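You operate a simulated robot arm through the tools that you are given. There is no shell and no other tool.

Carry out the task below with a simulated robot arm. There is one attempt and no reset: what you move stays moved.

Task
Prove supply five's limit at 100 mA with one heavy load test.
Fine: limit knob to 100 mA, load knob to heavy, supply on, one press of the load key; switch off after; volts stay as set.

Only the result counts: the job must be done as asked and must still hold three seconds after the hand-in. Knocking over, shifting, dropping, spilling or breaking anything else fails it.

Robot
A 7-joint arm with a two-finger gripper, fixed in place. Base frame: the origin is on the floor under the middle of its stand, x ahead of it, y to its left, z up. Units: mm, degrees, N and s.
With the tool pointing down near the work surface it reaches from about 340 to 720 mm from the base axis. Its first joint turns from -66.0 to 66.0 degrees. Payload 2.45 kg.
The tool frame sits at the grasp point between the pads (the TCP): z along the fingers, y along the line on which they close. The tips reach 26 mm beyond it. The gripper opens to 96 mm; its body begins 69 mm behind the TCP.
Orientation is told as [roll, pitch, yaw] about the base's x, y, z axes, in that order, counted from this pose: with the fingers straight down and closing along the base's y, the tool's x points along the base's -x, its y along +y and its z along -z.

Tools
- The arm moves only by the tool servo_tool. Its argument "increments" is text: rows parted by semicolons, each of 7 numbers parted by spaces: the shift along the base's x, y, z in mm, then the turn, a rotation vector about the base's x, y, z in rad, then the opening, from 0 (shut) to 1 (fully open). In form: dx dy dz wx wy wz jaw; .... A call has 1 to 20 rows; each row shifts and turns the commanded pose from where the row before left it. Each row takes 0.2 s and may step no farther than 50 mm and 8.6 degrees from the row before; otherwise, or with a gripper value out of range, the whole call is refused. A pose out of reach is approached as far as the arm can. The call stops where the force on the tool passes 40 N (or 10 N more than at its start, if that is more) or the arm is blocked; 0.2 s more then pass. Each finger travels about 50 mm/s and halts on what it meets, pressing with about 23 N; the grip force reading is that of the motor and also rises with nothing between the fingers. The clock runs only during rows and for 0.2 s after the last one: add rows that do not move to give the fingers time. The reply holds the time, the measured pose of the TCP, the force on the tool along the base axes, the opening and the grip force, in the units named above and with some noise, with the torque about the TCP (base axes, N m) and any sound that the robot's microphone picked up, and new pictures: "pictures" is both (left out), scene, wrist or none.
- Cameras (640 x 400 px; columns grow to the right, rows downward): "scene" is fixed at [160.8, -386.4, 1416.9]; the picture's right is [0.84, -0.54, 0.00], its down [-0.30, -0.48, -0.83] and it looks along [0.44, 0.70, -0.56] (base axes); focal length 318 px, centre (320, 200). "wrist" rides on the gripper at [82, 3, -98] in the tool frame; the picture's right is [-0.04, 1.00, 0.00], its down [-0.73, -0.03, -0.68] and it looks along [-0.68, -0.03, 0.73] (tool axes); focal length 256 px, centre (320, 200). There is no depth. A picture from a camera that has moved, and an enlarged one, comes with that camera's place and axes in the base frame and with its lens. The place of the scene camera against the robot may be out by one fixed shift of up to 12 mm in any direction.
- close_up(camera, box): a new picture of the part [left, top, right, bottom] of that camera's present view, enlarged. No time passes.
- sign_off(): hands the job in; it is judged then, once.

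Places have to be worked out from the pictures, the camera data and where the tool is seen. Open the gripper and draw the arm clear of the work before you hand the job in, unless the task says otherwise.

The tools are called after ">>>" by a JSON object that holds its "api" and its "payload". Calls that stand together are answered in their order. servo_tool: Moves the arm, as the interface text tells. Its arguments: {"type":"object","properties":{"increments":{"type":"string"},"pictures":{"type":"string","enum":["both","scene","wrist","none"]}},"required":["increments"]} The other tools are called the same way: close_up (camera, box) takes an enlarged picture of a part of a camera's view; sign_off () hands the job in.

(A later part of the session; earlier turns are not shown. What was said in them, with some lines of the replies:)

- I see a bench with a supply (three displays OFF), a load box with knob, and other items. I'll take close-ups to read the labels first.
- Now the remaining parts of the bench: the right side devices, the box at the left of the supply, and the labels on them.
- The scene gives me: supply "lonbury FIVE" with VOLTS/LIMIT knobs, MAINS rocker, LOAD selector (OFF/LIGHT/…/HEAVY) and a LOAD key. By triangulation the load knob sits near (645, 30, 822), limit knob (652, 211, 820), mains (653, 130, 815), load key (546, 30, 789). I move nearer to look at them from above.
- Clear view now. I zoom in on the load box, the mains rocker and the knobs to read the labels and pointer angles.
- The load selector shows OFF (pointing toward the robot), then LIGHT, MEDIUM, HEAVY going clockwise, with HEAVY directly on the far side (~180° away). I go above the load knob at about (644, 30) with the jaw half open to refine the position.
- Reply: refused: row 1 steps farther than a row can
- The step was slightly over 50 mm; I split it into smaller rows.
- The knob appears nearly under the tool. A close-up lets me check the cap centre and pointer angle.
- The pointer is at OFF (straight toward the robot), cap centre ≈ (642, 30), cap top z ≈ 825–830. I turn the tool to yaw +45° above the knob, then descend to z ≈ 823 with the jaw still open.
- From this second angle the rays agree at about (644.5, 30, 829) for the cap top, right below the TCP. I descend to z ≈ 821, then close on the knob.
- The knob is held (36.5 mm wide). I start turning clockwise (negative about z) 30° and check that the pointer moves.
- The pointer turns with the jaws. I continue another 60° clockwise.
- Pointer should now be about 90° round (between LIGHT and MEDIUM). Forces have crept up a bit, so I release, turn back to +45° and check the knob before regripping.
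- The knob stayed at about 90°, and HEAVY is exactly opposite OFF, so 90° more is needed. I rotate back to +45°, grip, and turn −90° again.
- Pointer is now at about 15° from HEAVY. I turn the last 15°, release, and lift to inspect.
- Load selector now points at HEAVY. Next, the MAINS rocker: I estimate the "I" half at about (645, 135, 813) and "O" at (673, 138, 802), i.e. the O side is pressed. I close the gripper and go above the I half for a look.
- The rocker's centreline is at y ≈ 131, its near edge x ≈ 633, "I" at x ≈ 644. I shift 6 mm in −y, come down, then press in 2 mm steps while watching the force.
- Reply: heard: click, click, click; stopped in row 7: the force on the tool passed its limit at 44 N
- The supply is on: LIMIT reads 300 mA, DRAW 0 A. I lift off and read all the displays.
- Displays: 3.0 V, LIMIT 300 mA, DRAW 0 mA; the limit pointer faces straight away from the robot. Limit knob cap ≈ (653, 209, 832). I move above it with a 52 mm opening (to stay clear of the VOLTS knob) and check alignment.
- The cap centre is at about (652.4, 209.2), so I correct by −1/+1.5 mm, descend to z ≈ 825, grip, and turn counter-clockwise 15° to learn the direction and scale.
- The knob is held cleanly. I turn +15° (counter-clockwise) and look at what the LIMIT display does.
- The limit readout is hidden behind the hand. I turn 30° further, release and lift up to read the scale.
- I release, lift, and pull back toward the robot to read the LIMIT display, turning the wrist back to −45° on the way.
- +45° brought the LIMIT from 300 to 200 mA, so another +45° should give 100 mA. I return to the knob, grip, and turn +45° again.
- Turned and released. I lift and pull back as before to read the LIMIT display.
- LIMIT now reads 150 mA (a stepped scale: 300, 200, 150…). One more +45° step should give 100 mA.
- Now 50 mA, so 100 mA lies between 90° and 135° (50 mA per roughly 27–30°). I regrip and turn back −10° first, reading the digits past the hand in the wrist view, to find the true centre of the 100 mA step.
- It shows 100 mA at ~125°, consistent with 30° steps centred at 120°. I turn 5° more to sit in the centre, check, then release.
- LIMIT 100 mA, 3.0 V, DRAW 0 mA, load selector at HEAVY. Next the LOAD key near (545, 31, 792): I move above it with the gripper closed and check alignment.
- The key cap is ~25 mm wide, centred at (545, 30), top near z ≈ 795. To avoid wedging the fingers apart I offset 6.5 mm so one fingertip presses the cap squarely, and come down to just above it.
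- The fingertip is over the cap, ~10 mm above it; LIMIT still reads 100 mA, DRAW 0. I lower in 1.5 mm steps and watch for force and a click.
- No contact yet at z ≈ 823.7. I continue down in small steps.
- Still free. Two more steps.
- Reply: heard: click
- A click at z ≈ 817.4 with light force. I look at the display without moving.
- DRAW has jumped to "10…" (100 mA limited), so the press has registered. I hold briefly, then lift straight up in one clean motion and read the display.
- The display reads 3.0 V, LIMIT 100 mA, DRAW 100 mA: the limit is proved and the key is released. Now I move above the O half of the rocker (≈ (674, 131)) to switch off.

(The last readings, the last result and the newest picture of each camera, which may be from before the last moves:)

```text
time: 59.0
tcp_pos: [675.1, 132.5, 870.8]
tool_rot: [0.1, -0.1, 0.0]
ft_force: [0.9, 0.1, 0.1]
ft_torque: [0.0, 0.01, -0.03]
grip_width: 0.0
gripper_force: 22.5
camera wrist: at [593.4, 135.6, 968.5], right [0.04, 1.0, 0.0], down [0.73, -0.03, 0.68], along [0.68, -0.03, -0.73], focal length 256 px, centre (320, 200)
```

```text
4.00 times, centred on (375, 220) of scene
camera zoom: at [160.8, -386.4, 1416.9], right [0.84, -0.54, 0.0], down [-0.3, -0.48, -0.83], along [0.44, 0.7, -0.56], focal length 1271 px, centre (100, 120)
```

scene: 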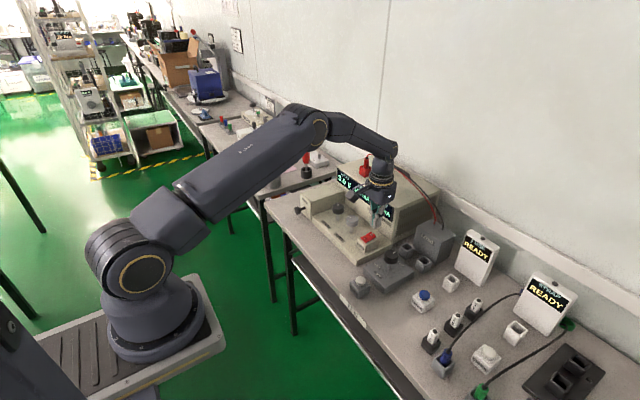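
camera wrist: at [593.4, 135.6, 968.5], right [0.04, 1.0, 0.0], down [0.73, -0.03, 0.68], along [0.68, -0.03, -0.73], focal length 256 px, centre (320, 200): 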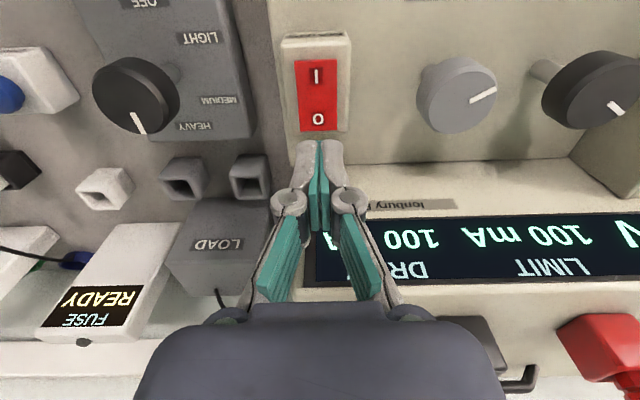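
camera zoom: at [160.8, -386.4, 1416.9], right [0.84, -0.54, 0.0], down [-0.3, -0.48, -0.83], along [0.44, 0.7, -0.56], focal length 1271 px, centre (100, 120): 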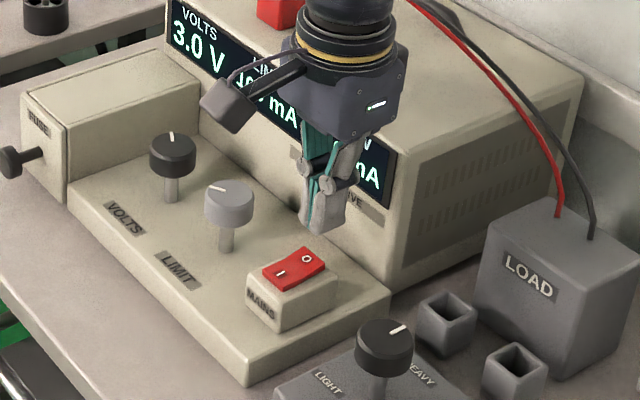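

The supply still shows 100 mA draw; rocker O is at ≈ (668, 131, 812). I shift back 5 mm and come down to just above it.

>>> {"api": "servo_tool", "payload": {"increments": "-5 -0.7 -8 0 0 0 0; 0 0 -8 0 0 0 0; 0 0 -8 0 0 0 0; 0 0 -2 0 0 0 0; 0 0 -2 0 0 0 0", "pictures": "wrist"}}

>>> {"api": "close_up", "payload": {"camera": "scene", "box": [320, 170, 430, 270]}}

```text
time: 60.2
tcp_pos: [668.9, 130.8, 843.6]
tool_rot: [0.0, -0.2, 0.0]
ft_force: [0.3, 1.1, 0.6]
ft_torque: [0.0, -0.01, 0.04]
grip_width: 0.0
gripper_force: 28.3
camera wrist: at [587.7, 134.8, 941.4], right [0.04, 1.0, 0.0], down [0.73, -0.03, 0.68], along [0.68, -0.03, -0.73], focal length 256 px, centre (320, 200)
```

wrist: 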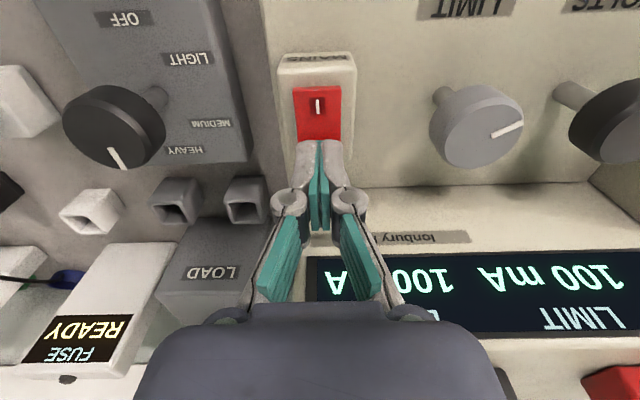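

```text
4.00 times, centred on (375, 220) of scene
camera zoom: at [160.8, -386.4, 1416.9], right [0.84, -0.54, 0.0], down [-0.3, -0.48, -0.83], along [0.44, 0.7, -0.56], focal length 1271 px, centre (100, 120)
```

zoom: 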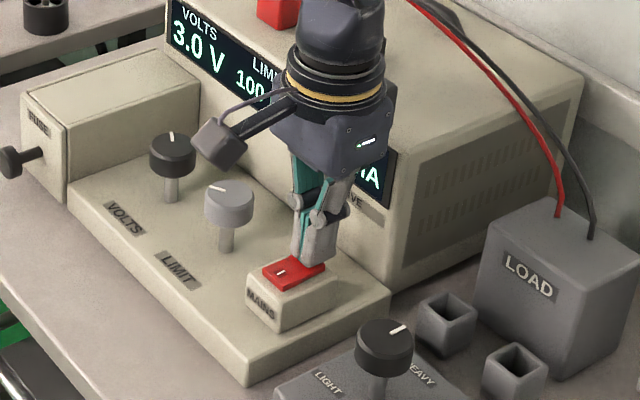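

The fingertips are just at the O half. I press down in 1 mm steps.

>>> {"api": "servo_tool", "payload": {"increments": "0 0 -1 0 0 0 0; 0 0 -1 0 0 0 0; 0 0 -1 0 0 0 0", "pictures": "wrist"}}

```text
time: 61.0
tcp_pos: [668.9, 131.2, 842.1]
tool_rot: [0.0, -0.1, 0.0]
ft_force: [-6.0, -2.3, 15.0]
ft_torque: [-0.05, 0.31, 0.01]
grip_width: 5.9
gripper_force: 28.6
heard: click
camera wrist: at [587.3, 134.4, 939.5], right [0.04, 1.0, 0.0], down [0.73, -0.03, 0.68], along [0.68, -0.03, -0.73], focal length 256 px, centre (320, 200)
```

wrist: 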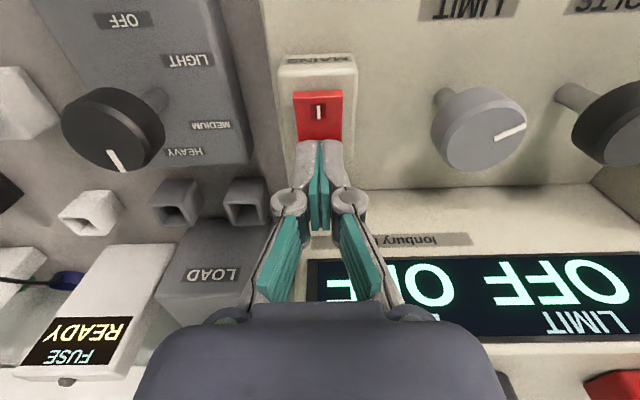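

A click, and the displays read OFF. I lift straight up, retreat toward the robot, open the gripper, and then verify everything.

>>> {"api": "servo_tool", "payload": {"increments": "0 0 10 0 0 0 0; 0 0 30 0 0 0 0; 0 0 40 0 0 0 0; -30 0 35 0 0 0 0.3; -40 0 25 0 0 0 0.7; -45 0 20 0 0 0 1; -45 0 20 0 0 0 1; -45 0 20 0 0 0 1; -45 0 20 0 0 0 1; 0 0 0 0 0 0 1", "pictures": "both"}}

>>> {"api": "close_up", "payload": {"camera": "scene", "box": [310, 150, 450, 290]}}

>>> {"api": "close_up", "payload": {"camera": "wrist", "box": [180, 100, 500, 280]}}

```text
time: 63.2
tcp_pos: [416.9, 132.0, 1062.3]
tool_rot: [0.0, -0.2, 0.0]
ft_force: [0.7, 0.0, 0.6]
ft_torque: [-0.03, 0.01, 0.02]
grip_width: 95.7
gripper_force: 0.0
camera wrist: at [336.0, 135.2, 1158.6], right [0.04, 1.0, 0.0], down [0.73, -0.03, 0.68], along [0.68, -0.03, -0.73], focal length 256 px, centre (320, 200)
```

scene: 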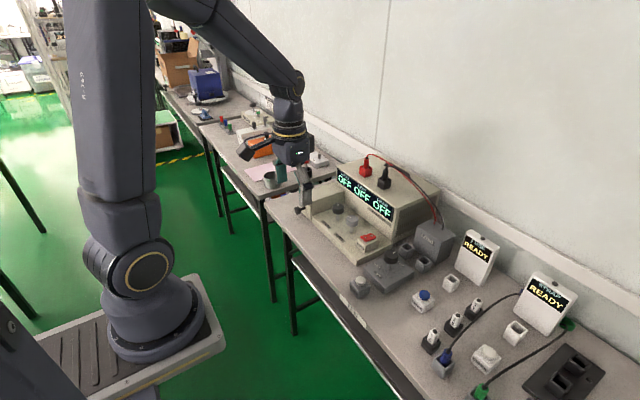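
wrist: 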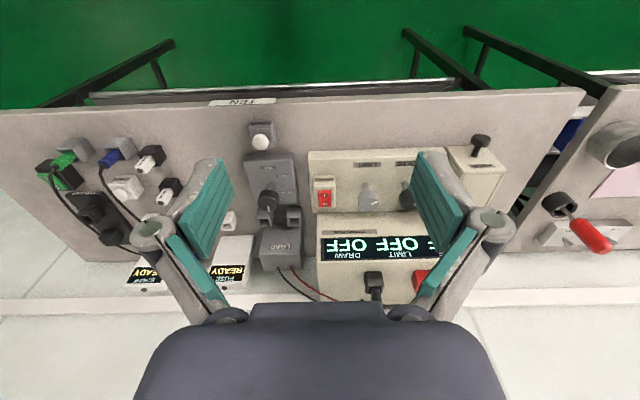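

```text
2.86 times, centred on (380, 220) of scene
camera zoom: at [160.8, -386.4, 1416.9], right [0.84, -0.54, 0.0], down [-0.3, -0.48, -0.83], along [0.44, 0.7, -0.56], focal length 908 px, centre (149, 143)
```

zoom: 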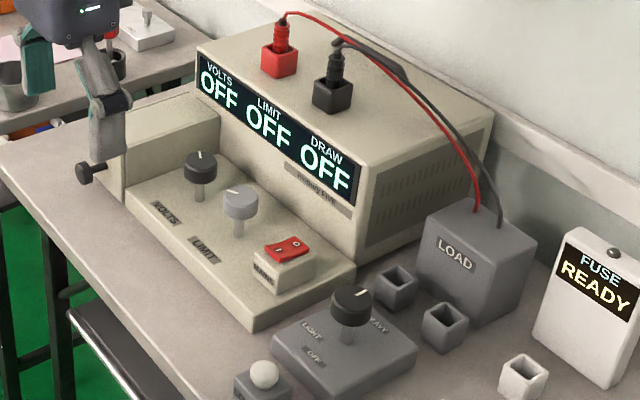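

```text
2.00 times, centred on (340, 190) of wrist
camera zoom: at [336.0, 135.2, 1158.6], right [0.04, 1.0, 0.0], down [0.73, -0.03, 0.68], along [0.68, -0.03, -0.73], focal length 512 px, centre (280, 220)
```

zoom: 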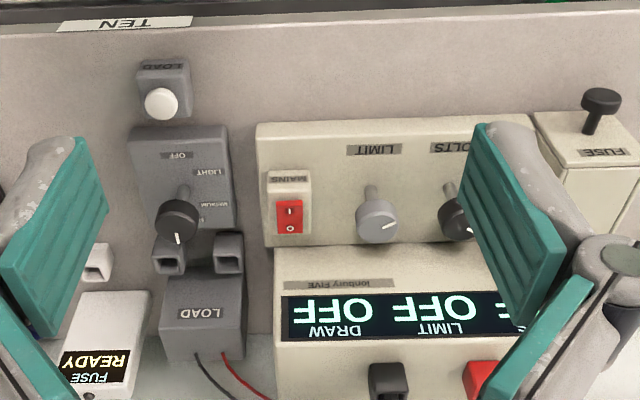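

The supply is off, LIMIT was left at 100 mA, the load selector is at HEAVY, VOLTS is untouched at its setting, and nothing else was moved. The arm is clear with the gripper open, so I hand in the job.

>>> {"api": "sign_off", "payload": {}}

```text
The job is handed in.
```

I ran the heavy load test on supply five, and its limit held at 100 mA. With one press of the load key the display read 3.0 V, limit 100 mA and draw 100 mA. The job is handed in; I haven't seen the judgement.

- **Limit knob:** set to 100 mA, read on the display before the press. To find that setting I turned the knob past it to 50 mA and back, with the supply on and the load drawing 0 mA.
- **Load knob:** turned from OFF to HEAVY and left there.
- **Load key:** pressed once and released, with a single click heard. The draw still read 100 mA a few seconds after release, until I switched off.
- **Mains:** switched on for the test, then off; all three displays read OFF. Three clicks were heard as I switched it on, for reasons I don't know. The display came on normally at 3.0 V, 300 mA limit and no draw.
- **Volts:** knob not touched; the display read 3.0 V throughout.

The arm is clear of the bench with the gripper open. I saw nothing else on the bench out of place in the final pictures.
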